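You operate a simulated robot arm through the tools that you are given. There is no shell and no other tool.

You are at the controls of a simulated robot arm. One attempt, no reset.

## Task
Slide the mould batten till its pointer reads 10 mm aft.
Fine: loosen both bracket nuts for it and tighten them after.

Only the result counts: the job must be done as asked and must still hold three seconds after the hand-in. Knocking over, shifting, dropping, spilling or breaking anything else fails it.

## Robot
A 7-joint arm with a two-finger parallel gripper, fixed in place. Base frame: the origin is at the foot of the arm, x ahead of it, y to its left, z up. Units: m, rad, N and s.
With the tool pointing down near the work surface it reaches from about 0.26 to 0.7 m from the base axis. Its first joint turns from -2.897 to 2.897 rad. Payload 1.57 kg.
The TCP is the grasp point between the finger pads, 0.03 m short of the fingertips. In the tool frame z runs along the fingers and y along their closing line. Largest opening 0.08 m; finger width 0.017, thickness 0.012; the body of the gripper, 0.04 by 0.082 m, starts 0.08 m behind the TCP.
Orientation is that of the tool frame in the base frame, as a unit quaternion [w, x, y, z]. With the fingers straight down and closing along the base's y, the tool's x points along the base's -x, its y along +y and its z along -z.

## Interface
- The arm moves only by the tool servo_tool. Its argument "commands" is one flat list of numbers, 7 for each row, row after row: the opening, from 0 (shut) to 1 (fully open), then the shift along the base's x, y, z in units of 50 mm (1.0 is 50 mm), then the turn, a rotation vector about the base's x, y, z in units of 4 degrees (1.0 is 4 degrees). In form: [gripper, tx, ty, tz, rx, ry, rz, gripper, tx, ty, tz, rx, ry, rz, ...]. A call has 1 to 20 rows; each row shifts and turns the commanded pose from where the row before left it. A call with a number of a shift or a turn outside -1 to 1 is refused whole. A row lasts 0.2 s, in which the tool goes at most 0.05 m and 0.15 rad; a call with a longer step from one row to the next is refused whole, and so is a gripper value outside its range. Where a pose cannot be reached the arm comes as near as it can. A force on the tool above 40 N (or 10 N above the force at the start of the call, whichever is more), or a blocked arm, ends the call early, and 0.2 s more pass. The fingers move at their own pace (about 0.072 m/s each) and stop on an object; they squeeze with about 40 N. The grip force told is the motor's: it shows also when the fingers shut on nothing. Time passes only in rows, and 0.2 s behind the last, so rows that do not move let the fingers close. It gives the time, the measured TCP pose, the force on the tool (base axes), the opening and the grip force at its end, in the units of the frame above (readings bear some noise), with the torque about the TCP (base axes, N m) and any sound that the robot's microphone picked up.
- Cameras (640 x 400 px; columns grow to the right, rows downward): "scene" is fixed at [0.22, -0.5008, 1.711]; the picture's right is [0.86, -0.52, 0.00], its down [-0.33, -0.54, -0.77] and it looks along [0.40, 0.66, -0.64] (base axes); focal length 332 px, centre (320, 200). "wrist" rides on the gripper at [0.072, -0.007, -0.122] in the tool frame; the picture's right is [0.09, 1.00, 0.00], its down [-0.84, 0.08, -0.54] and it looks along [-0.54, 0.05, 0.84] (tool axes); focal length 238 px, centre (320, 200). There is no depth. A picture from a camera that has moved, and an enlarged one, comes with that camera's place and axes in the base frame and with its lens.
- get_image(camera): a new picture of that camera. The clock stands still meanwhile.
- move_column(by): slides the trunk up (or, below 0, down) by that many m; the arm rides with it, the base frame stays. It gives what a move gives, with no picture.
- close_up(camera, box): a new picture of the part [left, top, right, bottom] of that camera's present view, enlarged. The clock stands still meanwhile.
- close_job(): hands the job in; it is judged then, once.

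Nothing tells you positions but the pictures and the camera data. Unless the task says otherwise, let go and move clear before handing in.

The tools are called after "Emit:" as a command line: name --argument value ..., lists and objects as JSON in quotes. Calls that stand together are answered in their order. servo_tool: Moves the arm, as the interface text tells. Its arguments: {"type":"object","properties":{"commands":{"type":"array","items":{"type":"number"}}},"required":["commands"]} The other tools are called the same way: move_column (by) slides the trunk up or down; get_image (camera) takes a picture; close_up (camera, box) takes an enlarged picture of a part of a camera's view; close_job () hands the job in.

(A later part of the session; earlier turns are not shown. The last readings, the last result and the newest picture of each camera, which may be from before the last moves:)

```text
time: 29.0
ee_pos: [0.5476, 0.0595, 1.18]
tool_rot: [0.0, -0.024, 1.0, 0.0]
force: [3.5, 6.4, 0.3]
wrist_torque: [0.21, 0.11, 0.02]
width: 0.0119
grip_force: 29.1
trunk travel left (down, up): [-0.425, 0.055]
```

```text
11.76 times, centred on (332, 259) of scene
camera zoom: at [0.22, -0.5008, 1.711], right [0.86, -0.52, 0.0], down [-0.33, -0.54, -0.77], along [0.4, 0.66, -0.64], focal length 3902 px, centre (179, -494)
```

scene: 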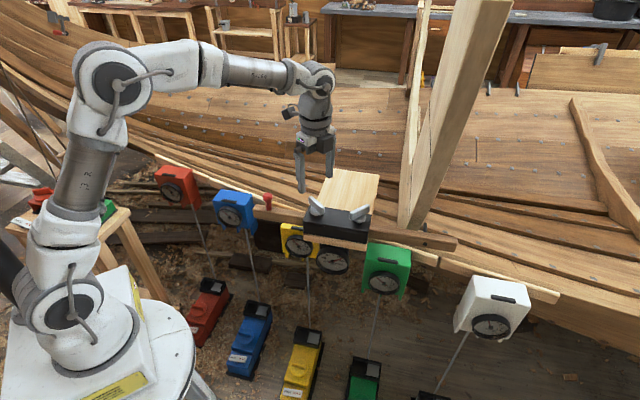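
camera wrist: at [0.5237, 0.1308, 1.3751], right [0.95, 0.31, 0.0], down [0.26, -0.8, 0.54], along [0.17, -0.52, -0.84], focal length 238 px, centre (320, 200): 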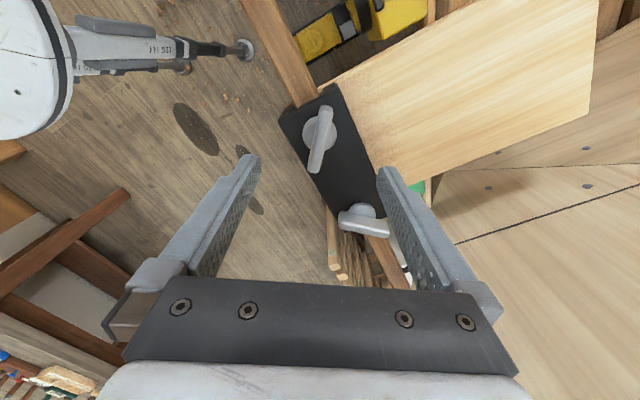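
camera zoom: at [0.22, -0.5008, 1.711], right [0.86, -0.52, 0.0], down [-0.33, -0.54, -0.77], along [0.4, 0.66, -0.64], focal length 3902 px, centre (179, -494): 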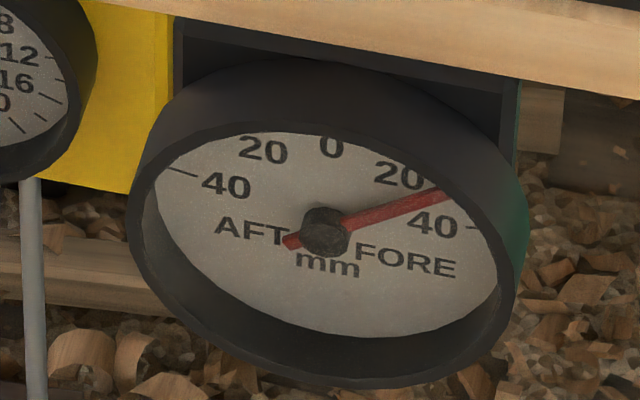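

Both nuts are turned about 88°, and the pointer is still near 30 fore. Next I'll release and move above the red peg on the batten, fingers turned to close along the batten.

Emit:
servo_tool --commands '[0.7, 0, 0, 0, 0, 0, 0, 0.7, 0, 0, 0, 0, 0, 0, 0.7, 0, 0, 0, 0, 0, 0, 0.7, 0, 0, 0.5, 0, 0, 0, 0.7, 0, 0, 0.5, 0, 0, 0, 0.7, 0, 0, 0.5, 0, 0, 0, 1, 0, 0, 0, 0, 0, 0]'

Emit:
servo_tool --commands '[1, -0.1545, 0.2055, 0, 0, 0, 0.955, 1, -0.1545, 0.2055, 0, 0, 0, 0.955, 1, -0.1545, 0.2055, 0, 0, 0, 0.955, 1, -0.1545, 0.2055, 0, 0, 0, 0.955, 1, -0.1545, 0.2055, 0, 0, 0, 0.955, 1, -0.1545, 0.2055, 0, 0, 0, 0.955, 1, -0.1545, 0.2055, 0, 0, 0, 0.955, 1, -0.1545, 0.2055, 0, 0, 0, 0.955, 1, -0.1545, 0.2055, 0, 0, 0, 0.955, 1, -0.1545, 0.2055, 0, 0, 0, 0.955, 1, -0.1545, 0.2055, 0, 0, 0, 0.955, 1, 0, 0, 0, 0, 0, 0]'

Emit:
get_image --camera "wrist"

Emit:
get_image --camera "scene"

```text
time: 30.6
ee_pos: [0.547, 0.0585, 1.2553]
tool_rot: [0.0, -0.024, 1.0, 0.0]
force: [-0.4, -0.2, 0.1]
wrist_torque: [-0.01, 0.01, 0.01]
width: 0.08
grip_force: 0.2
trunk travel left (down, up): [-0.425, 0.055]
```

```text
time: 33.2
ee_pos: [0.4616, 0.1723, 1.2556]
tool_rot: [0.0, -0.382, 0.924, 0.0]
force: [0.2, 0.1, -0.9]
wrist_torque: [-0.01, 0.03, 0.02]
width: 0.0798
grip_force: 0.1
trunk travel left (down, up): [-0.425, 0.055]
```

```text
taken
camera wrist: at [0.4145, 0.1173, 1.3773], right [-0.77, 0.64, 0.0], down [0.54, 0.65, 0.54], along [0.35, 0.42, -0.84], focal length 238 px, centre (320, 200)
```

wrist: 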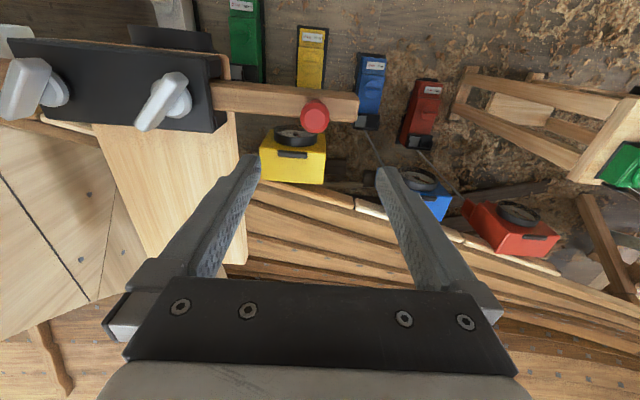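

```text
taken
```

scene: 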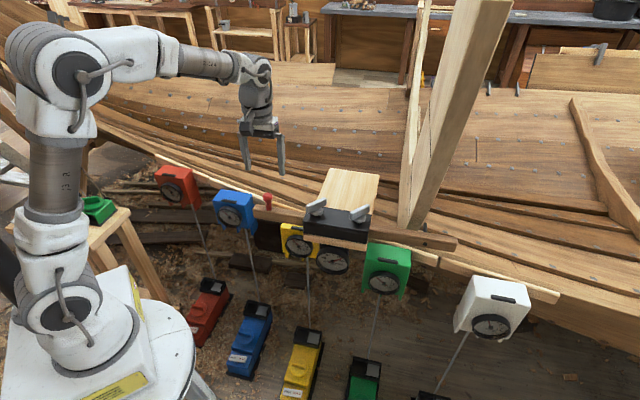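

The peg is near (0.454, 0.158), with its head at z≈1.15, and the gauges are well clear of it. I'll zoom to refine the position.

Emit:
close_up --camera "wrist" --box '[200, 60, 400, 180]'

Emit:
close_up --camera "scene" --box '[250, 185, 290, 215]'

```text
3.20 times, centred on (300, 120) of wrist
camera zoom: at [0.4145, 0.1173, 1.3773], right [-0.77, 0.64, 0.0], down [0.54, 0.65, 0.54], along [0.35, 0.42, -0.84], focal length 763 px, centre (384, 456)
```

zoom: 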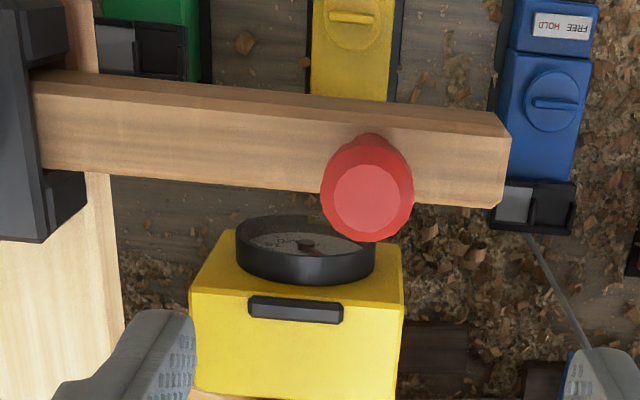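

```text
13.33 times, centred on (270, 200) of scene
camera zoom: at [0.22, -0.5008, 1.711], right [0.86, -0.52, 0.0], down [-0.33, -0.54, -0.77], along [0.4, 0.66, -0.64], focal length 4422 px, centre (987, 200)
```

zoom: 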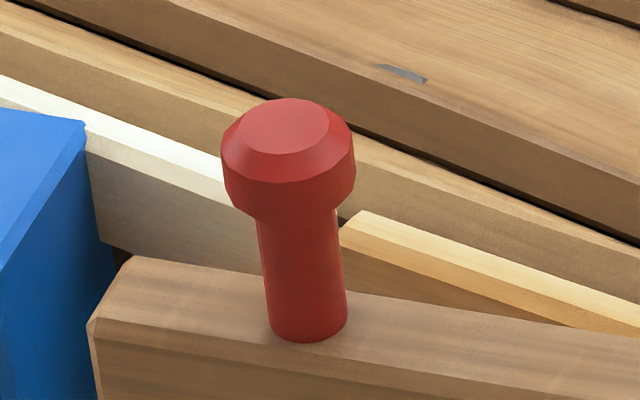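

The peg head is at about (0.4555, 0.158), with its top at z≈1.156. I'm descending so the pads straddle the head, then checking.

Emit:
servo_tool --commands '[1, -0.122, -0.28, 0, 0, 0, 0, 1, 0, 0, -0.4, 0, 0, 0, 1, 0, 0, -0.5, 0, 0, 0, 1, 0, 0, -0.5, 0, 0, 0, 1, 0, 0, -0.5, 0, 0, 0, 1, 0, 0, 0, 0, 0, 0]'

Emit:
close_up --camera "wrist" --box '[200, 80, 440, 280]'

Emit:
close_up --camera "scene" --box '[220, 160, 320, 230]'

```text
time: 34.6
ee_pos: [0.4561, 0.1575, 1.1582]
tool_rot: [0.0, -0.381, 0.925, 0.0]
force: [0.4, -0.3, 0.5]
wrist_torque: [0.01, 0.01, 0.03]
width: 0.08
grip_force: 0.0
trunk travel left (down, up): [-0.425, 0.055]
```

```text
2.00 times, centred on (320, 180) of wrist
camera zoom: at [0.4095, 0.1025, 1.2811], right [-0.77, 0.64, 0.0], down [0.54, 0.64, 0.54], along [0.35, 0.42, -0.84], focal length 477 px, centre (320, 240)
```

zoom: 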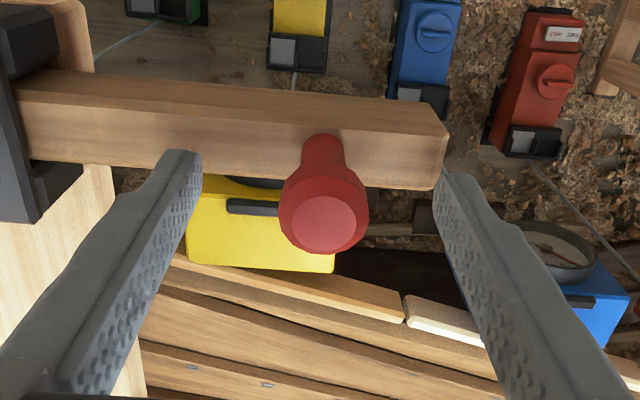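

```text
5.71 times, centred on (270, 195) of scene
camera zoom: at [0.22, -0.5008, 1.711], right [0.86, -0.52, 0.0], down [-0.33, -0.54, -0.77], along [0.4, 0.66, -0.64], focal length 1895 px, centre (606, 229)
```

zoom: 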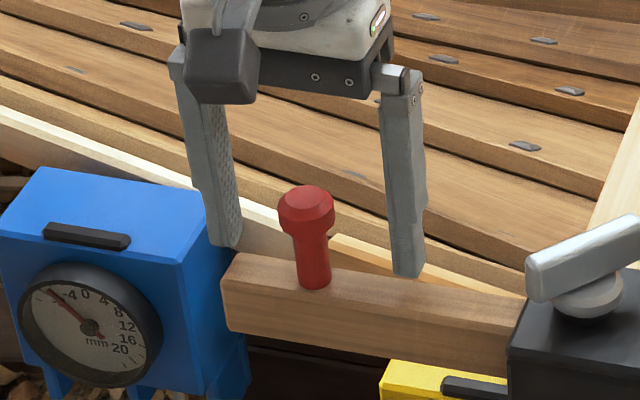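

The peg head is centred between the pads to within a few millimetres. Closing on it.

Emit:
servo_tool --commands '[1, 0.04, 0.05, 0, 0, 0, 0, 0, 0, 0, 0, 0, 0, 0, 0, 0, 0, 0, 0, 0, 0, 0, 0, 0, 0, 0, 0, 0, 0, 0, 0, 0, 0, 0, 0]'

Emit:
close_up --camera "wrist" --box '[200, 80, 440, 280]'

Emit:
close_up --camera "scene" --box '[312, 242, 352, 276]'

```text
time: 35.8
ee_pos: [0.4591, 0.1607, 1.1601]
tool_rot: [0.0, -0.381, 0.924, 0.0]
force: [0.6, 0.1, -0.1]
wrist_torque: [-0.04, 0.06, 0.04]
width: 0.0256
grip_force: 37.1
trunk travel left (down, up): [-0.425, 0.055]
```

```text
2.00 times, centred on (320, 180) of wrist
camera zoom: at [0.4118, 0.1054, 1.2817], right [-0.77, 0.64, 0.0], down [0.54, 0.64, 0.54], along [0.35, 0.42, -0.84], focal length 477 px, centre (320, 240)
```

zoom: 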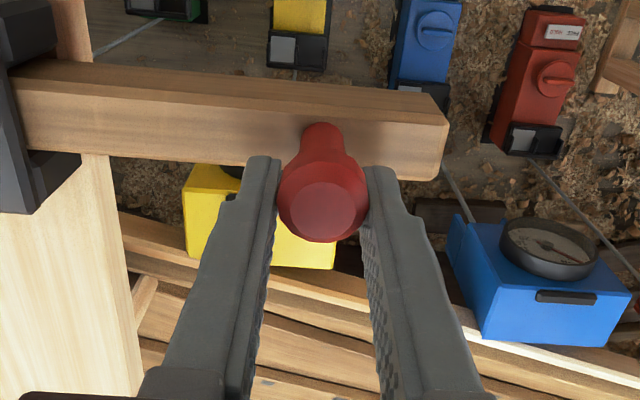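

```text
11.76 times, centred on (332, 259) of scene
camera zoom: at [0.22, -0.5008, 1.711], right [0.86, -0.52, 0.0], down [-0.33, -0.54, -0.77], along [0.4, 0.66, -0.64], focal length 3902 px, centre (179, -494)
```

zoom: 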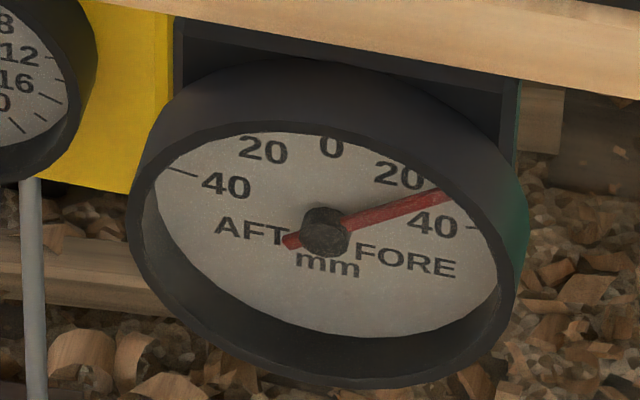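

Gripped on the 25.6 mm head. Now a test slide of 10 mm toward -x+y, checking force and dial.

Emit:
servo_tool --commands '[0, -0.0354, 0.0354, 0, 0, 0, 0, 0, -0.0354, 0.0354, 0, 0, 0, 0, 0, -0.0354, 0.0354, 0, 0, 0, 0, 0, -0.0354, 0.0354, 0, 0, 0, 0, 0, 0, 0, 0, 0, 0, 0]'

Emit:
close_up --camera "scene" --box '[312, 242, 352, 276]'

Emit:
close_up --camera "scene" --box '[220, 150, 460, 300]'

```text
time: 37.0
ee_pos: [0.4505, 0.169, 1.1613]
tool_rot: [0.001, -0.381, 0.924, 0.0]
force: [1.3, -2.5, 3.1]
wrist_torque: [-0.41, 0.45, -0.15]
width: 0.0257
grip_force: 36.8
trunk travel left (down, up): [-0.425, 0.055]
```

```text
11.76 times, centred on (332, 259) of scene
camera zoom: at [0.22, -0.5008, 1.711], right [0.86, -0.52, 0.0], down [-0.33, -0.54, -0.77], along [0.4, 0.66, -0.64], focal length 3902 px, centre (179, -494)
```

zoom: 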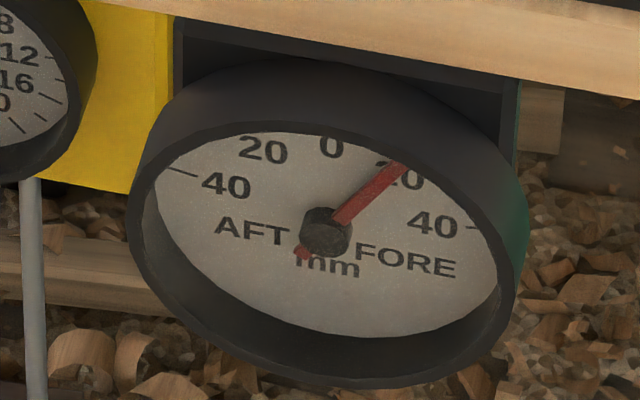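

```text
2.67 times, centred on (340, 225) of scene
camera zoom: at [0.22, -0.5008, 1.711], right [0.86, -0.52, 0.0], down [-0.33, -0.54, -0.77], along [0.4, 0.66, -0.64], focal length 884 px, centre (267, 133)
```

zoom: 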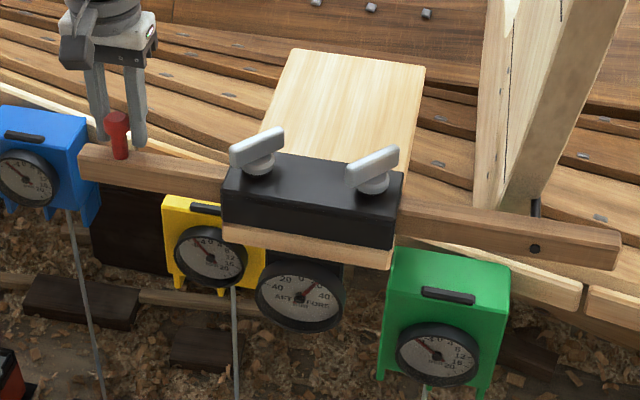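

It slides freely toward aft, and the dial now reads about 18 fore. I'm moving about 26 mm further aft, then reading again.

Emit:
servo_tool --commands '[0, -0.0368, 0.0368, 0, 0, 0, 0, 0, -0.0368, 0.0368, 0, 0, 0, 0, 0, -0.0368, 0.0368, 0, 0, 0, 0, 0, -0.0368, 0.0368, 0, 0, 0, 0, 0, -0.0368, 0.0368, 0, 0, 0, 0, 0, -0.0368, 0.0368, 0, 0, 0, 0, 0, -0.0368, 0.0368, 0, 0, 0, 0, 0, -0.0368, 0.0368, 0, 0, 0, 0, 0, -0.0368, 0.0368, 0, 0, 0, 0, 0, -0.0368, 0.0368, 0, 0, 0, 0, 0, 0, 0, 0, 0, 0, 0]'

Emit:
close_up --camera "scene" --box '[312, 242, 352, 276]'

Emit:
close_up --camera "scene" --box '[220, 150, 460, 300]'

```text
time: 39.4
ee_pos: [0.4328, 0.1864, 1.1605]
tool_rot: [0.0, -0.381, 0.925, 0.001]
force: [5.8, 1.7, 7.5]
wrist_torque: [-0.52, 0.59, -0.08]
width: 0.0259
grip_force: 36.8
trunk travel left (down, up): [-0.425, 0.055]
```

```text
11.76 times, centred on (332, 259) of scene
camera zoom: at [0.22, -0.5008, 1.711], right [0.86, -0.52, 0.0], down [-0.33, -0.54, -0.77], along [0.4, 0.66, -0.64], focal length 3902 px, centre (179, -494)
```

zoom: 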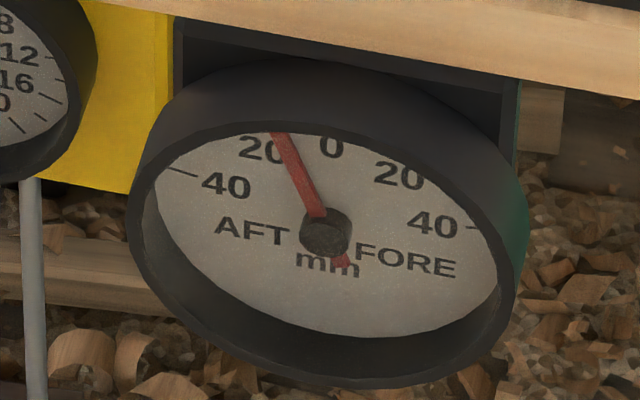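

```text
2.67 times, centred on (340, 225) of scene
camera zoom: at [0.22, -0.5008, 1.711], right [0.86, -0.52, 0.0], down [-0.33, -0.54, -0.77], along [0.4, 0.66, -0.64], focal length 884 px, centre (267, 133)
```

zoom: 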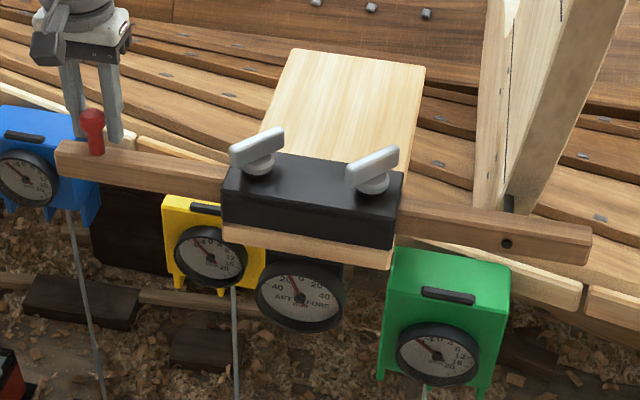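

The dial is now roughly 11–13 aft, but the oblique view makes the scale uncertain. I'll release the peg and take a more frontal look with the wrist camera.

Emit:
servo_tool --commands '[0.6, 0, 0, 0, 0, 0, 0, 0.6, 0, 0, 0, 0, 0, 0, 0.8, 0, 0, 0, 0, 0, 0, 1, 0, 0, 0.5, 0, 0, 0, 1, 0, 0, 0.7, 0, 0, 0, 1, 0, 0, 0.8, 0, 0, 0, 1, 0, 0, 0, 0, 0, 0]'

Emit:
servo_tool --commands '[1, -0.03, -0.845, 0, 0.707, -0.707, 0, 1, -0.03, -0.845, 0, 0.707, -0.707, 0, 1, -0.03, -0.845, 0, 0.707, -0.707, 0, 1, -0.03, -0.845, 0, 0.707, -0.707, 0, 1, -0.03, -0.845, 0, 0.707, -0.707, 0, 1, -0.03, -0.845, 0, 0.707, -0.707, 0, 1, -0.03, -0.845, 0, 0.707, -0.707, 0, 1, -0.03, -0.845, 0, 0.707, -0.707, 0, 1, 0, 0, 0, 0, 0, 0]'

Emit:
get_image --camera "wrist"

Emit:
close_up --camera "scene" --box '[312, 242, 352, 276]'

```text
time: 41.0
ee_pos: [0.4334, 0.1848, 1.2615]
tool_rot: [0.0, -0.38, 0.925, 0.0]
force: [0.3, 0.3, -0.4]
wrist_torque: [-0.02, 0.01, -0.03]
width: 0.08
grip_force: 0.1
trunk travel left (down, up): [-0.425, 0.055]
```

```text
time: 43.0
ee_pos: [0.4226, -0.1538, 1.2594]
tool_rot: [0.255, -0.366, 0.889, 0.106]
force: [0.2, -0.6, -0.3]
wrist_torque: [0.01, 0.0, 0.0]
width: 0.08
grip_force: 0.1
trunk travel left (down, up): [-0.425, 0.055]
```

```text
taken
camera wrist: at [0.3373, -0.2464, 1.3244], right [-0.76, 0.65, -0.05], down [0.25, 0.35, 0.9], along [0.6, 0.67, -0.43], focal length 238 px, centre (320, 200)
```

wrist: 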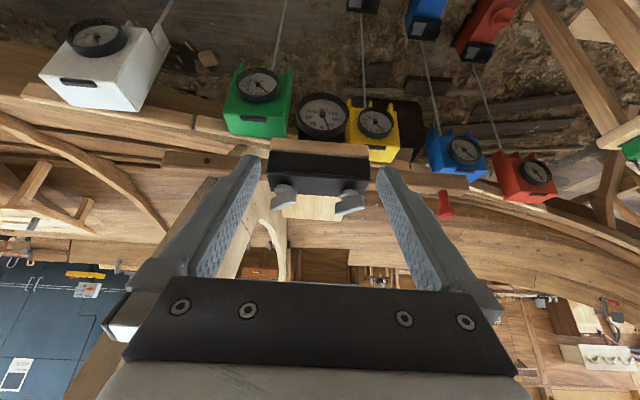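

```text
11.76 times, centred on (332, 259) of scene
camera zoom: at [0.22, -0.5008, 1.711], right [0.86, -0.52, 0.0], down [-0.33, -0.54, -0.77], along [0.4, 0.66, -0.64], focal length 3902 px, centre (179, -494)
```

zoom: 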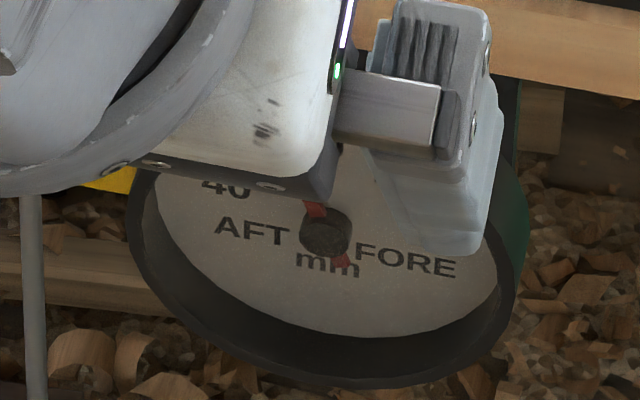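

The dial is visible from the wrist camera, so I'll lower it for a more frontal view and zoom.

Emit:
servo_tool --commands '[1, 0, 0, -0.7, 0, 0, 0, 1, 0, 0, -0.7, 0, 0, 0, 1, 0, 0, -0.7, 0, 0, 0, 1, 0, 0, -0.5, 0, 0, 0, 1, 0, 0, 0, 0, 0, 0]'

Emit:
get_image --camera "wrist"

Emit:
close_up --camera "wrist" --box '[280, 100, 370, 190]'

```text
time: 44.2
ee_pos: [0.4242, -0.1509, 1.1264]
tool_rot: [0.254, -0.367, 0.889, 0.105]
force: [1.4, 0.0, -0.2]
wrist_torque: [0.0, 0.04, -0.02]
width: 0.0799
grip_force: 0.1
trunk travel left (down, up): [-0.425, 0.055]
```

```text
taken
camera wrist: at [0.3385, -0.2444, 1.1928], right [-0.76, 0.65, -0.05], down [0.25, 0.35, 0.9], along [0.6, 0.67, -0.43], focal length 238 px, centre (320, 200)
```

wrist: 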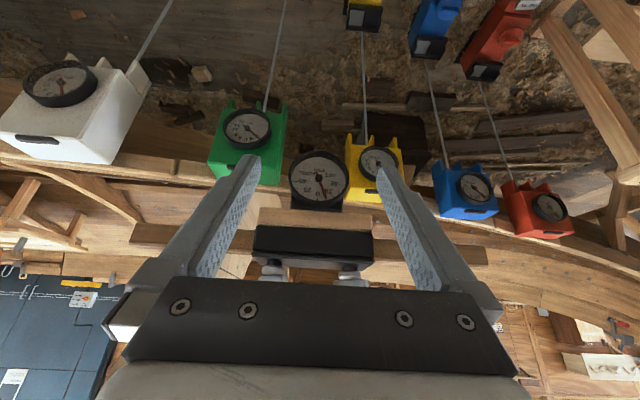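

```text
4.44 times, centred on (325, 145) of wrist
camera zoom: at [0.3385, -0.2444, 1.1928], right [-0.76, 0.65, -0.05], down [0.25, 0.35, 0.9], along [0.6, 0.67, -0.43], focal length 1059 px, centre (298, 444)
```

zoom: 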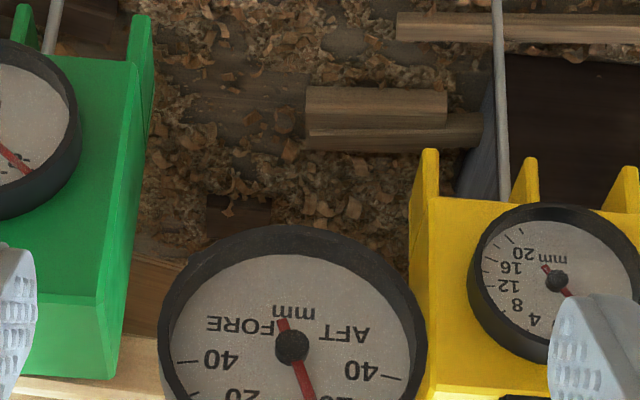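

Emit:
close_up --camera "wrist" --box '[285, 145, 355, 215]'

```text
5.71 times, centred on (320, 180) of wrist
camera zoom: at [0.3385, -0.2444, 1.1928], right [-0.76, 0.65, -0.05], down [0.25, 0.35, 0.9], along [0.6, 0.67, -0.43], focal length 1362 px, centre (320, 314)
```

zoom: 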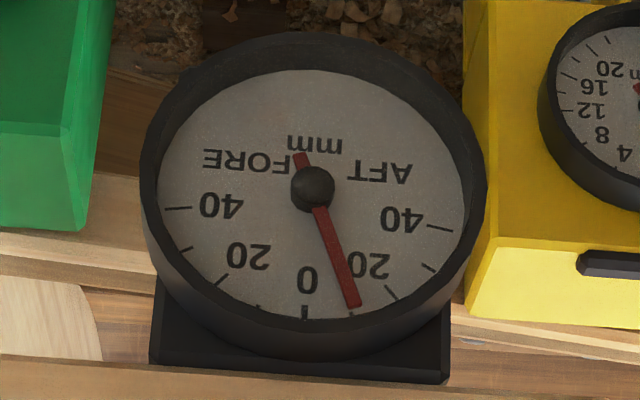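

From this view the ticks are readable: the scale is 2° per mm and the pointer sits at about 10.4 aft. I'll zoom further for precision.

Emit:
close_up --camera "wrist" --box '[300, 165, 344, 209]'

Emit:
close_up --camera "wrist" --box '[310, 170, 336, 206]'

```text
9.09 times, centred on (322, 187) of wrist
camera zoom: at [0.3385, -0.2444, 1.1928], right [-0.76, 0.65, -0.05], down [0.25, 0.35, 0.9], along [0.6, 0.67, -0.43], focal length 2167 px, centre (302, 318)
```

zoom: 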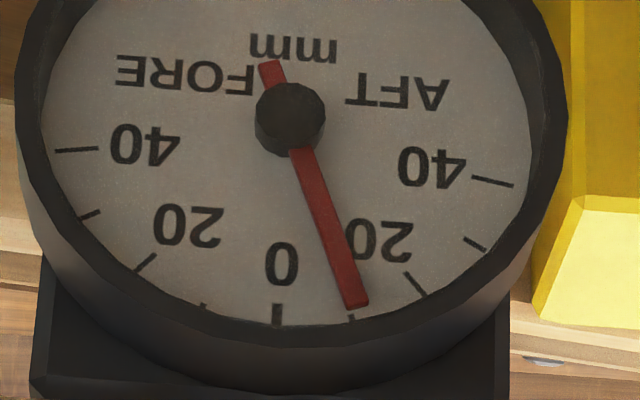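

```text
11.11 times, centred on (323, 188) of wrist
camera zoom: at [0.3385, -0.2444, 1.1928], right [-0.76, 0.65, -0.05], down [0.25, 0.35, 0.9], along [0.6, 0.67, -0.43], focal length 2648 px, centre (287, 333)
```

zoom: 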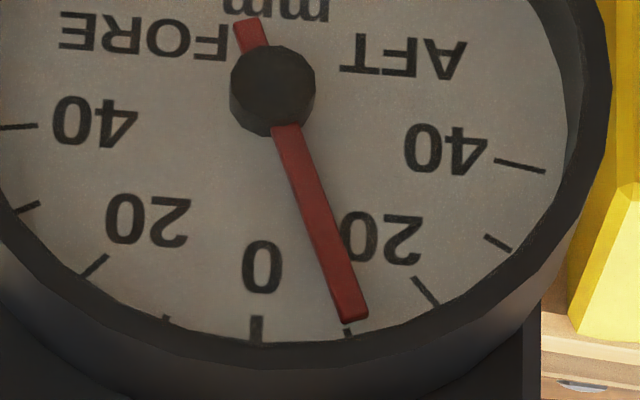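

At higher zoom the pointer reads 10.0–10.2 aft, which is on target. Now I'll back off, level the tool and return to the left nut to tighten it.

Emit:
servo_tool --commands '[1, 0, 0, 0.35, -0.707, 0.707, 0, 1, 0, 0, 0.35, -0.707, 0.707, 0, 1, 0, 0, 0.35, -0.707, 0.707, 0, 1, 0, 0, 0.35, -0.707, 0.707, 0, 1, 0, 0, 0.35, -0.707, 0.707, 0, 1, 0, 0, 0.35, -0.707, 0.707, 0, 1, 0, 0, 0.35, -0.707, 0.707, 0, 1, 0, 0, 0.35, -0.707, 0.707, 0, 1, 0, 0, 0, 0, 0, 0]'

Emit:
servo_tool --commands '[1, 0.2244, 0.3818, 0, 0, 0, -0.955, 1, 0.2244, 0.3818, 0, 0, 0, -0.955, 1, 0.2244, 0.3818, 0, 0, 0, -0.955, 1, 0.2244, 0.3818, 0, 0, 0, -0.955, 1, 0.2244, 0.3818, 0, 0, 0, -0.955, 1, 0.2244, 0.3818, 0, 0, 0, -0.955, 1, 0.2244, 0.3818, 0, 0, 0, -0.955, 1, 0.2244, 0.3818, 0, 0, 0, -0.955, 1, 0.2244, 0.3818, 0, 0, 0, -0.955, 1, 0.2244, 0.3818, 0, 0, 0, -0.955, 1, 0.2244, 0.3818, 0, 0, 0, -0.955, 1, 0, 0, 0, 0, 0, 0]'

Emit:
close_up --camera "wrist" --box '[220, 60, 440, 240]'

Emit:
close_up --camera "scene" --box '[312, 242, 352, 276]'

```text
time: 46.2
ee_pos: [0.4215, -0.1502, 1.2707]
tool_rot: [0.0, -0.381, 0.925, -0.001]
force: [-0.2, 0.2, 0.3]
wrist_torque: [-0.03, -0.01, 0.03]
width: 0.0802
grip_force: 0.1
trunk travel left (down, up): [-0.425, 0.055]
```

```text
time: 48.8
ee_pos: [0.5452, 0.0577, 1.2694]
tool_rot: [0.0, -0.024, 1.0, 0.0]
force: [0.5, 0.0, 0.0]
wrist_torque: [0.03, 0.03, -0.02]
width: 0.08
grip_force: 0.1
trunk travel left (down, up): [-0.425, 0.055]
```

```text
2.22 times, centred on (330, 150) of wrist
camera zoom: at [0.4725, 0.0486, 1.391], right [-0.14, 0.99, 0.0], down [0.83, 0.12, 0.54], along [0.54, 0.08, -0.84], focal length 530 px, centre (298, 311)
```

zoom: 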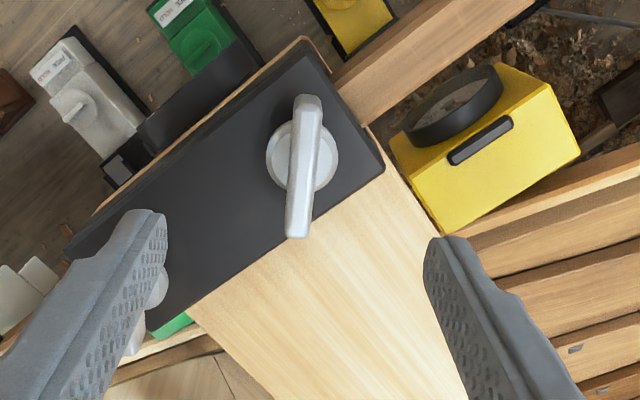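

```text
11.76 times, centred on (332, 259) of scene
camera zoom: at [0.22, -0.5008, 1.711], right [0.86, -0.52, 0.0], down [-0.33, -0.54, -0.77], along [0.4, 0.66, -0.64], focal length 3902 px, centre (179, -494)
```

zoom: 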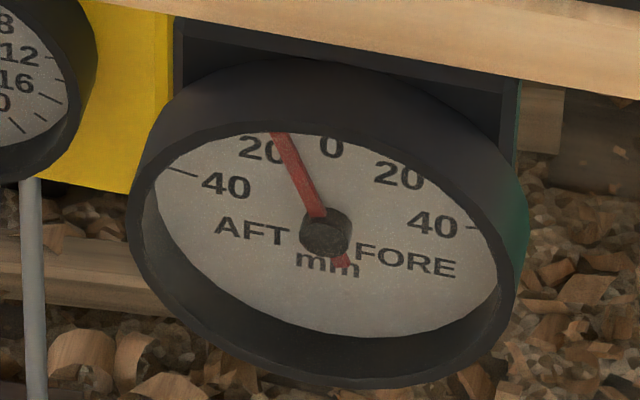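

The pointer is unchanged and the left wing is lined up under the fingers. I'm descending and gripping it.

Emit:
servo_tool --commands '[1, 0.04, 0.026, -0.3, 0, 0, 0, 1, 0, 0, -0.5, 0, 0, 0, 1, 0, 0, -0.5, 0, 0, 0, 1, 0, 0, -0.48, 0, 0, 0, 1, 0, 0, 0, 0, 0, 0]'

Emit:
close_up --camera "wrist" --box '[220, 100, 420, 280]'

```text
time: 50.0
ee_pos: [0.5464, 0.0591, 1.1796]
tool_rot: [0.0, -0.025, 1.0, 0.0]
force: [0.6, -0.2, 1.1]
wrist_torque: [0.0, -0.03, 0.01]
width: 0.0799
grip_force: 0.0
trunk travel left (down, up): [-0.425, 0.055]
```

```text
2.22 times, centred on (320, 190) of wrist
camera zoom: at [0.4745, 0.0499, 1.3026], right [-0.14, 0.99, 0.0], down [0.83, 0.12, 0.54], along [0.54, 0.08, -0.84], focal length 530 px, centre (320, 222)
```

zoom: 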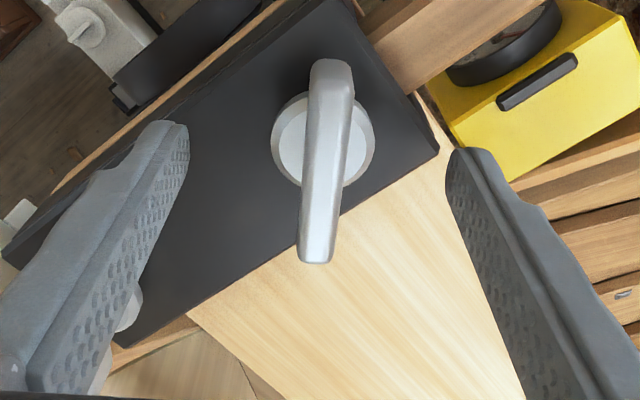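

Well centred. Closing and starting to tighten clockwise.

Emit:
servo_tool --commands '[0, 0, 0, 0, 0, 0, 0, 0, 0, 0, 0, 0, 0, 0, 0, 0, 0, 0, 0, 0, 0, 0, 0, 0, 0, 0, 0, 0, 0, 0, 0, 0, 0, 0, -1, 0, 0, 0, 0, 0, 0, -1, 0, 0, 0, 0, 0, 0, -1, 0, 0, 0, 0, 0, 0, -1, 0, 0, 0, 0, 0, 0, -1, 0, 0, 0, 0, 0, 0, -1, 0, 0, 0, 0, 0, 0, -1, 0, 0, 0, 0, 0, 0, -1, 0, 0, 0, 0, 0, 0, -1, 0, 0, 0, 0, 0, 0, -1, 0, 0, 0, 0, 0, 0, -1]'

Emit:
close_up --camera "scene" --box '[270, 160, 370, 230]'

```text
time: 53.2
ee_pos: [0.5468, 0.0607, 1.1805]
tool_rot: [0.001, 0.353, 0.936, 0.0]
force: [-0.8, 3.2, 2.7]
wrist_torque: [-0.51, -0.57, 0.01]
width: 0.012
grip_force: 29.0
trunk travel left (down, up): [-0.425, 0.055]
```

```text
5.71 times, centred on (320, 195) of scene
camera zoom: at [0.22, -0.5008, 1.711], right [0.86, -0.52, 0.0], down [-0.33, -0.54, -0.77], along [0.4, 0.66, -0.64], focal length 1895 px, centre (320, 229)
```

zoom: 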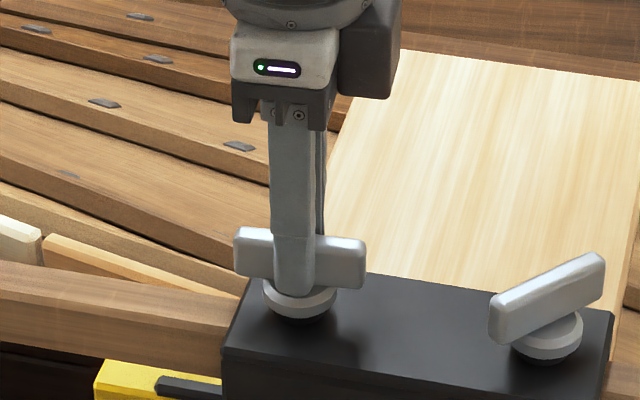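

It's turning smoothly, half way back. Continuing clockwise to the original angle.

Emit:
servo_tool --commands '[0, 0, -0.01, 0, 0, 0, -1, 0, 0, 0, 0, 0, 0, -1, 0, 0, 0, 0, 0, 0, -1, 0, 0, 0, 0, 0, 0, -1, 0, 0, 0, 0, 0, 0, -1, 0, 0, 0, 0, 0, 0, -1, 0, 0, 0, 0, 0, 0, -1, 0, 0, 0, 0, 0, 0, -1, 0, 0, 0, 0, 0, 0, -1, 0, 0, 0, 0, 0, 0, -1, 0, 0, 0, 0, 0, 0, -1]'

Emit:
close_up --camera "scene" --box '[270, 160, 370, 230]'

Emit:
close_up --camera "scene" --box '[312, 242, 352, 276]'

```text
time: 55.6
ee_pos: [0.5461, 0.0608, 1.1805]
tool_rot: [0.001, 0.677, 0.736, 0.0]
force: [2.9, 7.3, 9.2]
wrist_torque: [0.38, 0.37, 0.24]
width: 0.012
grip_force: 29.0
trunk travel left (down, up): [-0.425, 0.055]
```

```text
5.71 times, centred on (320, 195) of scene
camera zoom: at [0.22, -0.5008, 1.711], right [0.86, -0.52, 0.0], down [-0.33, -0.54, -0.77], along [0.4, 0.66, -0.64], focal length 1895 px, centre (320, 229)
```

zoom: 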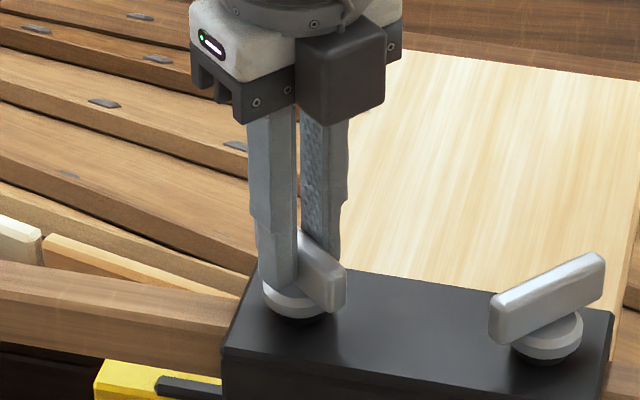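

```text
11.76 times, centred on (332, 259) of scene
camera zoom: at [0.22, -0.5008, 1.711], right [0.86, -0.52, 0.0], down [-0.33, -0.54, -0.77], along [0.4, 0.66, -0.64], focal length 3902 px, centre (179, -494)
```

zoom: 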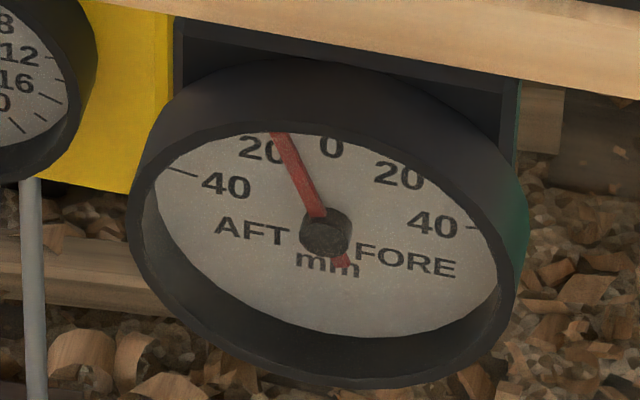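

Back at the starting angle, with resistance beginning to show (0.24 N·m). I'll tighten a little further.

Emit:
servo_tool --commands '[0, 0, -0.01, 0.01, 0, 0, -1, 0, 0, 0, 0, 0, 0, -1]'

Emit:
close_up --camera "wrist" --box '[220, 100, 420, 280]'

```text
time: 56.2
ee_pos: [0.545, 0.0591, 1.1814]
tool_rot: [0.0, 0.726, 0.687, 0.0]
force: [5.3, 5.6, 6.8]
wrist_torque: [0.06, -0.02, 0.75]
width: 0.0143
grip_force: 30.1
trunk travel left (down, up): [-0.425, 0.055]
```

```text
2.22 times, centred on (320, 190) of wrist
camera zoom: at [0.5433, 0.1324, 1.3028], right [1.0, 0.04, 0.0], down [0.03, -0.84, 0.54], along [0.02, -0.54, -0.84], focal length 530 px, centre (320, 222)
```

zoom: 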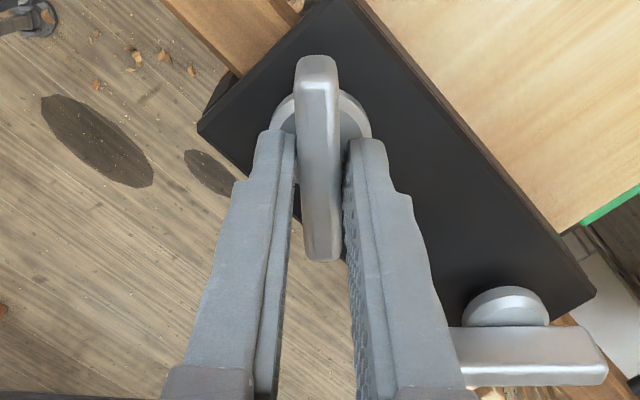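

Resistance rose to 0.75 N·m and the wing stopped while the tool turned on, so the left nut is tight. I'm releasing it and going to the right nut.

Emit:
servo_tool --commands '[0.7, 0, 0, 0, 0, 0, 0, 0.7, 0, 0, 0, 0, 0, 0, 0.7, 0, 0, 0, 0, 0, 0, 0.8, 0, 0, 0.5, 0, 0, 0, 1, 0, 0, 0.6, 0, 0, 0, 1, 0, 0, 0.6, 0, 0, 0, 1, 0, 0, 0, 0, 0, 0]'

Emit:
close_up --camera "scene" --box '[280, 180, 400, 255]'

Emit:
servo_tool --commands '[1, 0.0825, -0.077, 0, 0, 0, 1, 1, 0.0825, -0.077, 0, 0, 0, 1, 1, 0.0825, -0.077, 0, 0, 0, 1, 1, 0.0825, -0.077, 0, 0, 0, 1, 1, 0.0825, -0.077, 0, 0, 0, 1, 1, 0.0825, -0.077, 0, 0, 0, 1, 1, 0.0825, -0.077, 0, 0, 0, 1, 1, 0.0825, -0.077, 0, 0, 0, 1, 1, 0.0825, -0.077, 0, 0, 0, 1, 1, 0.0825, -0.077, 0, 0, 0, 1, 1, 0.0825, -0.077, 0, 0, 0, 1, 1, 0.0825, -0.077, 0, 0, 0, 1, 1, 0.0825, -0.077, 0, 0, 0, 1, 1, 0.0825, -0.077, 0, 0, 0, 1, 1, 0.0825, -0.077, 0, 0, 0, 1, 1, 0.0825, -0.077, 0, 0, 0, 1, 1, 0.0825, -0.077, 0, 0, 0, 1, 1, 0.0825, -0.077, 0, 0, 0, 1, 1, 0.0825, -0.077, 0, 0, 0, 1, 1, 0.0825, -0.077, 0, 0, 0, 1]'

Emit:
servo_tool --commands '[1, 0, 0, 0, 0, 0, 1, 1, 0, 0, 0, 0, 0, 1, 1, 0, 0, 0, 0, 0, 1, 1, 0, 0, 0, 0, 0, 1, 1, 0, 0, 0, 0, 0, 0]'

Emit:
close_up --camera "wrist" --box '[220, 60, 440, 240]'

```text
time: 57.8
ee_pos: [0.5465, 0.0594, 1.2656]
tool_rot: [0.0, 0.727, 0.687, 0.0]
force: [-0.5, 0.6, 0.3]
wrist_torque: [0.03, 0.03, 0.0]
width: 0.08
grip_force: 0.1
trunk travel left (down, up): [-0.425, 0.055]
```

```text
5.33 times, centred on (340, 218) of scene
camera zoom: at [0.22, -0.5008, 1.711], right [0.86, -0.52, 0.0], down [-0.33, -0.54, -0.77], along [0.4, 0.66, -0.64], focal length 1769 px, centre (213, 107)
```

zoom: 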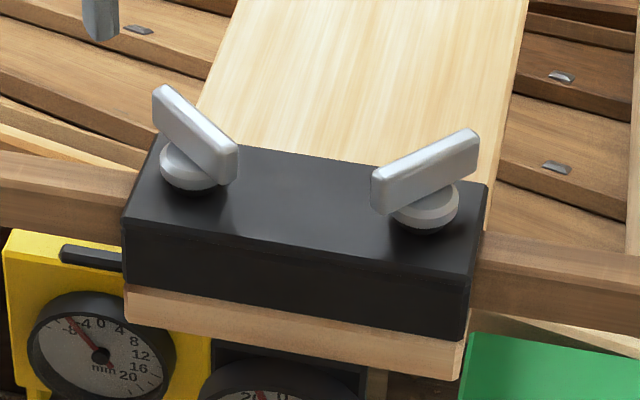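

```text
time: 62.0
ee_pos: [0.6282, -0.0188, 1.2665]
tool_rot: [0.0, 0.114, 0.993, 0.001]
force: [-0.2, -0.9, -0.2]
wrist_torque: [0.02, 0.0, 0.01]
width: 0.0802
grip_force: 0.0
trunk travel left (down, up): [-0.425, 0.055]
```

```text
time: 63.2
ee_pos: [0.6285, -0.0192, 1.2654]
tool_rot: [-0.001, -0.025, 1.0, 0.0]
force: [0.1, -0.5, -0.6]
wrist_torque: [0.01, 0.02, -0.03]
width: 0.08
grip_force: 0.0
trunk travel left (down, up): [-0.425, 0.055]
```

```text
2.22 times, centred on (330, 150) of wrist
camera zoom: at [0.556, -0.0288, 1.3879], right [-0.14, 0.99, 0.0], down [0.83, 0.12, 0.54], along [0.54, 0.08, -0.84], focal length 530 px, centre (298, 311)
```

zoom: 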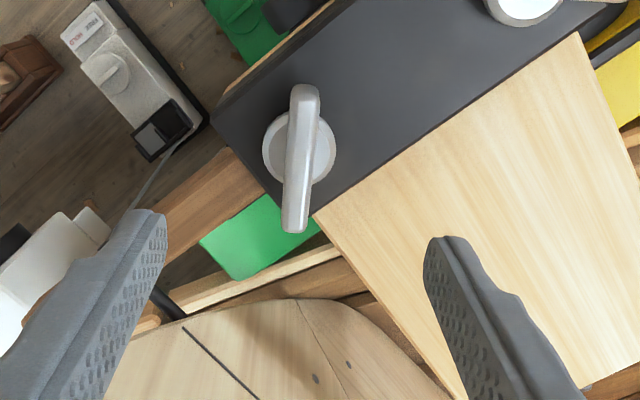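

The left wing is back exactly at its original angle. I'm descending onto the right wing.

Emit:
servo_tool --commands '[1, -0.01, 0, -0.3, 0, 0, 0, 1, 0, 0, -0.5, 0, 0, 0, 1, 0, 0, -0.5, 0, 0, 0, 1, 0, 0, -0.4, 0, 0, 0, 1, 0, 0, 0, 0, 0, 0]'

Emit:
close_up --camera "wrist" --box '[220, 100, 420, 280]'

```text
time: 64.4
ee_pos: [0.6287, -0.0198, 1.1803]
tool_rot: [-0.001, -0.024, 1.0, 0.0]
force: [0.1, -0.4, 0.7]
wrist_torque: [0.01, -0.04, 0.02]
width: 0.0801
grip_force: 0.0
trunk travel left (down, up): [-0.425, 0.055]
```

```text
2.22 times, centred on (320, 190) of wrist
camera zoom: at [0.5557, -0.0292, 1.3026], right [-0.14, 0.99, 0.0], down [0.83, 0.12, 0.54], along [0.54, 0.08, -0.84], focal length 530 px, centre (320, 222)
```

zoom: 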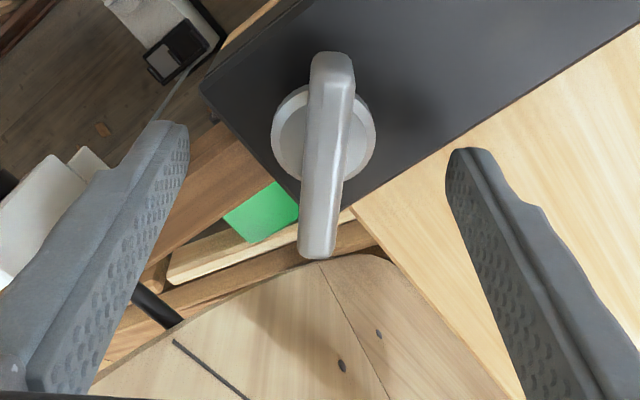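

Well centred. Closing and tightening clockwise.

Emit:
servo_tool --commands '[0, -0.01, 0.005, 0, 0, 0, 0, 0, 0, 0, 0, 0, 0, 0, 0, 0, 0, 0, 0, 0, 0, 0, 0, 0, 0, 0, 0, 0, 0, 0, 0, 0, 0, 0, -1, 0, 0, 0, 0, 0, 0, -1, 0, 0, 0, 0, 0, 0, -1, 0, 0, 0, 0, 0, 0, -1, 0, 0, 0, 0, 0, 0, -1, 0, 0, 0, 0, 0, 0, -1, 0, 0, 0, 0, 0, 0, -1, 0, 0, 0, 0, 0, 0, -1, 0, 0, 0, 0, 0, 0, -1, 0, 0, 0, 0, 0, 0, -1, 0, 0, 0, 0, 0, 0, -1]'

Emit:
close_up --camera "scene" --box '[310, 170, 410, 240]'

```text
time: 67.6
ee_pos: [0.6271, -0.0201, 1.1811]
tool_rot: [0.0, 0.354, 0.935, 0.0]
force: [-12.3, -5.7, -5.0]
wrist_torque: [0.5, 0.84, 0.02]
width: 0.0115
grip_force: 29.3
trunk travel left (down, up): [-0.425, 0.055]
```

```text
5.71 times, centred on (360, 205) of scene
camera zoom: at [0.22, -0.5008, 1.711], right [0.86, -0.52, 0.0], down [-0.33, -0.54, -0.77], along [0.4, 0.66, -0.64], focal length 1895 px, centre (91, 171)
```

zoom: 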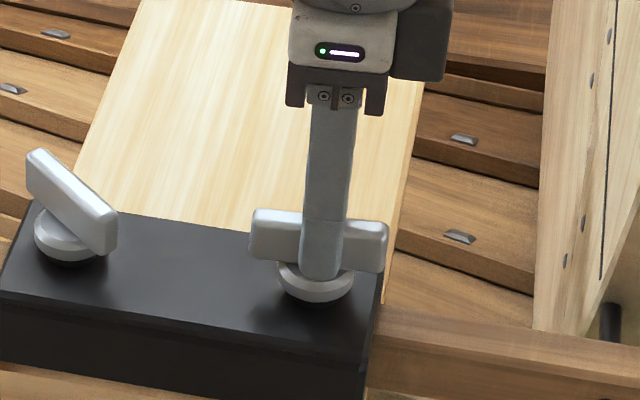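

Half way back, with a slight side force toward -x. I'm correcting x and continuing.

Emit:
servo_tool --commands '[0, -0.02, 0, -0.01, 0, 0, -1, 0, -0.015, 0, 0, 0, 0, -1, 0, 0, 0, 0, 0, 0, -1, 0, 0, 0, 0, 0, 0, -1, 0, 0, 0, 0, 0, 0, -1, 0, 0, 0, 0, 0, 0, -1, 0, 0, 0, 0, 0, 0, -1, 0, 0, 0, 0, 0, 0, -1, 0, 0, 0, 0, 0, 0, -1, 0, 0, 0, 0, 0, 0, -1, 0, 0, 0, 0, 0, 0, -1]'

Emit:
close_up --camera "scene" --box '[310, 170, 410, 240]'

```text
time: 70.0
ee_pos: [0.6257, -0.0203, 1.1804]
tool_rot: [0.0, 0.678, 0.735, 0.0]
force: [1.6, -11.3, 3.7]
wrist_torque: [-0.11, 0.09, 0.23]
width: 0.0118
grip_force: 29.1
trunk travel left (down, up): [-0.425, 0.055]
```

```text
5.71 times, centred on (360, 205) of scene
camera zoom: at [0.22, -0.5008, 1.711], right [0.86, -0.52, 0.0], down [-0.33, -0.54, -0.77], along [0.4, 0.66, -0.64], focal length 1895 px, centre (91, 171)
```

zoom: 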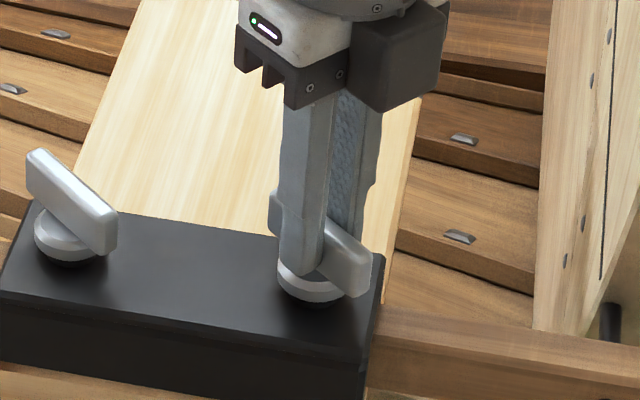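

Resistance is appearing again as it did on the left nut (0.23 N·m). I'll tighten the last bit.

Emit:
servo_tool --commands '[0, 0.01, -0.02, 0, 0, 0, -1, 0, 0, 0, 0, 0, 0, -1]'

Emit:
servo_tool --commands '[0.7, 0, 0, 0, 0, 0, 0, 0.7, 0, 0, 0, 0, 0, 0, 0.7, 0, 0, 0, 0, 0, 0, 0.8, 0, 0, 0.5, 0, 0, 0, 1, 0, 0, 0.6, 0, 0, 0, 1, 0, 0, 0.6, 0, 0, 0, 1, 0, 0, 0, 0, 0, 0]'

Emit:
close_up --camera "scene" --box '[280, 180, 400, 255]'

Emit:
close_up --camera "scene" --box '[312, 242, 352, 276]'

Emit:
get_image --camera "scene"

```text
time: 70.6
ee_pos: [0.6265, -0.0192, 1.1813]
tool_rot: [-0.001, 0.727, 0.687, 0.001]
force: [-0.3, -7.3, 5.3]
wrist_torque: [-0.34, 0.07, 0.73]
width: 0.0143
grip_force: 30.6
trunk travel left (down, up): [-0.425, 0.055]
```

```text
time: 72.2
ee_pos: [0.6254, -0.0187, 1.2655]
tool_rot: [0.0, 0.727, 0.687, 0.0]
force: [0.1, 0.5, 0.1]
wrist_torque: [-0.02, -0.02, 0.03]
width: 0.0799
grip_force: 0.1
trunk travel left (down, up): [-0.425, 0.055]
```

```text
5.33 times, centred on (340, 218) of scene
camera zoom: at [0.22, -0.5008, 1.711], right [0.86, -0.52, 0.0], down [-0.33, -0.54, -0.77], along [0.4, 0.66, -0.64], focal length 1769 px, centre (213, 107)
```

zoom: 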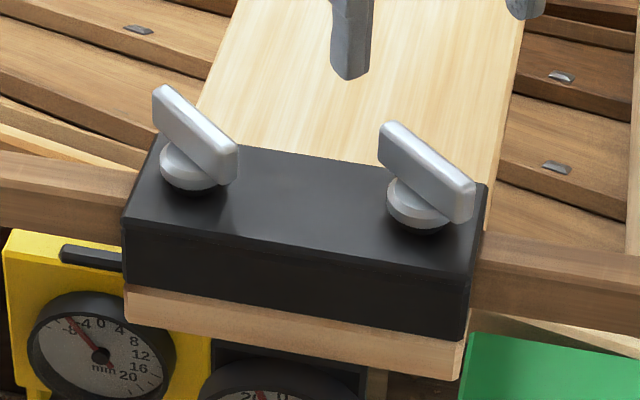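

```text
11.76 times, centred on (332, 259) of scene
camera zoom: at [0.22, -0.5008, 1.711], right [0.86, -0.52, 0.0], down [-0.33, -0.54, -0.77], along [0.4, 0.66, -0.64], focal length 3902 px, centre (179, -494)
```

zoom: 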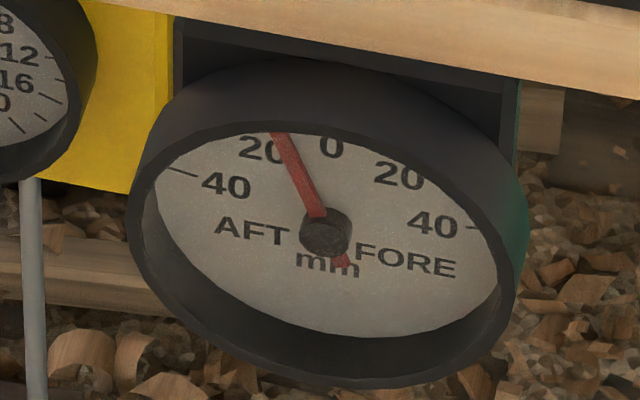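

```text
taken
```

scene: 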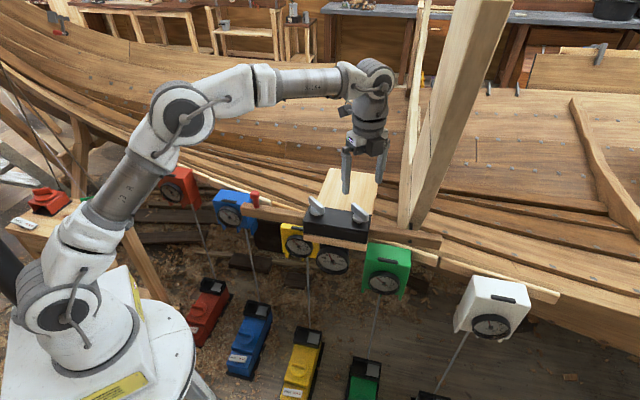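

Both wings are tight at their original angles, and the pointer is where I measured about 10 aft. I'm moving clear before a last check.

Emit:
servo_tool --commands '[1, 0, 0, 0.8, 0, 0, 0, 1, 0, 0, 0.8, 0, 0, 0, 1, -0.6, 0, 0.4, 0, 0, 0, 1, -0.8, 0, 0, 0, 0, 0, 1, -0.8, 0, 0, 0, 0, 0, 1, -0.8, 0, 0, 0, 0, 0, 1, 0, 0, 0, 0, 0, 0, 1, 0, 0, 0, 0, 0, 0]'

Emit:
close_up --camera "scene" --box '[220, 150, 460, 300]'

Emit:
close_up --camera "scene" --box '[312, 242, 352, 276]'

```text
time: 74.0
ee_pos: [0.4773, -0.0199, 1.3648]
tool_rot: [0.0, 0.727, 0.687, 0.0]
force: [0.3, 0.0, -0.4]
wrist_torque: [-0.02, 0.0, 0.02]
width: 0.0802
grip_force: 0.0
trunk travel left (down, up): [-0.425, 0.055]
```

```text
2.67 times, centred on (340, 225) of scene
camera zoom: at [0.22, -0.5008, 1.711], right [0.86, -0.52, 0.0], down [-0.33, -0.54, -0.77], along [0.4, 0.66, -0.64], focal length 884 px, centre (267, 133)
```

zoom: 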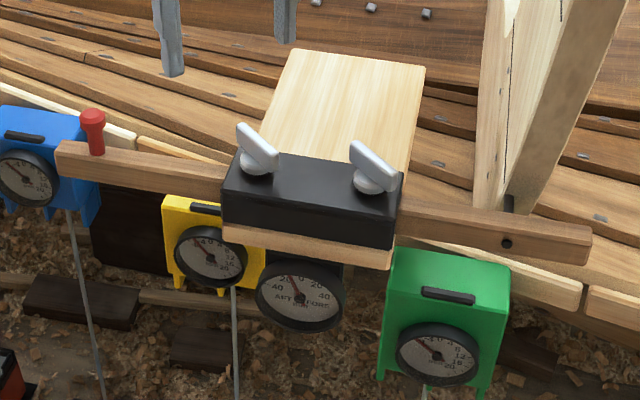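

```text
11.76 times, centred on (332, 259) of scene
camera zoom: at [0.22, -0.5008, 1.711], right [0.86, -0.52, 0.0], down [-0.33, -0.54, -0.77], along [0.4, 0.66, -0.64], focal length 3902 px, centre (179, -494)
```

zoom: 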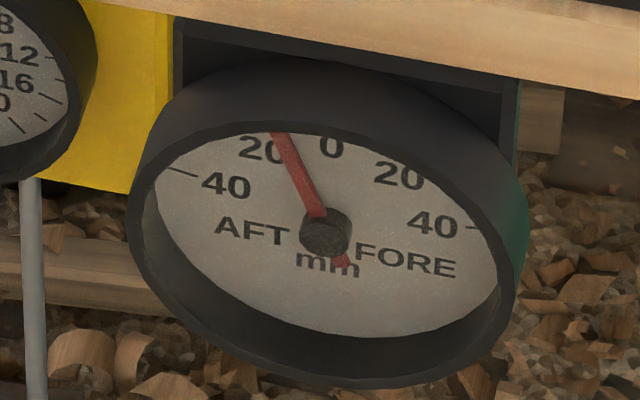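

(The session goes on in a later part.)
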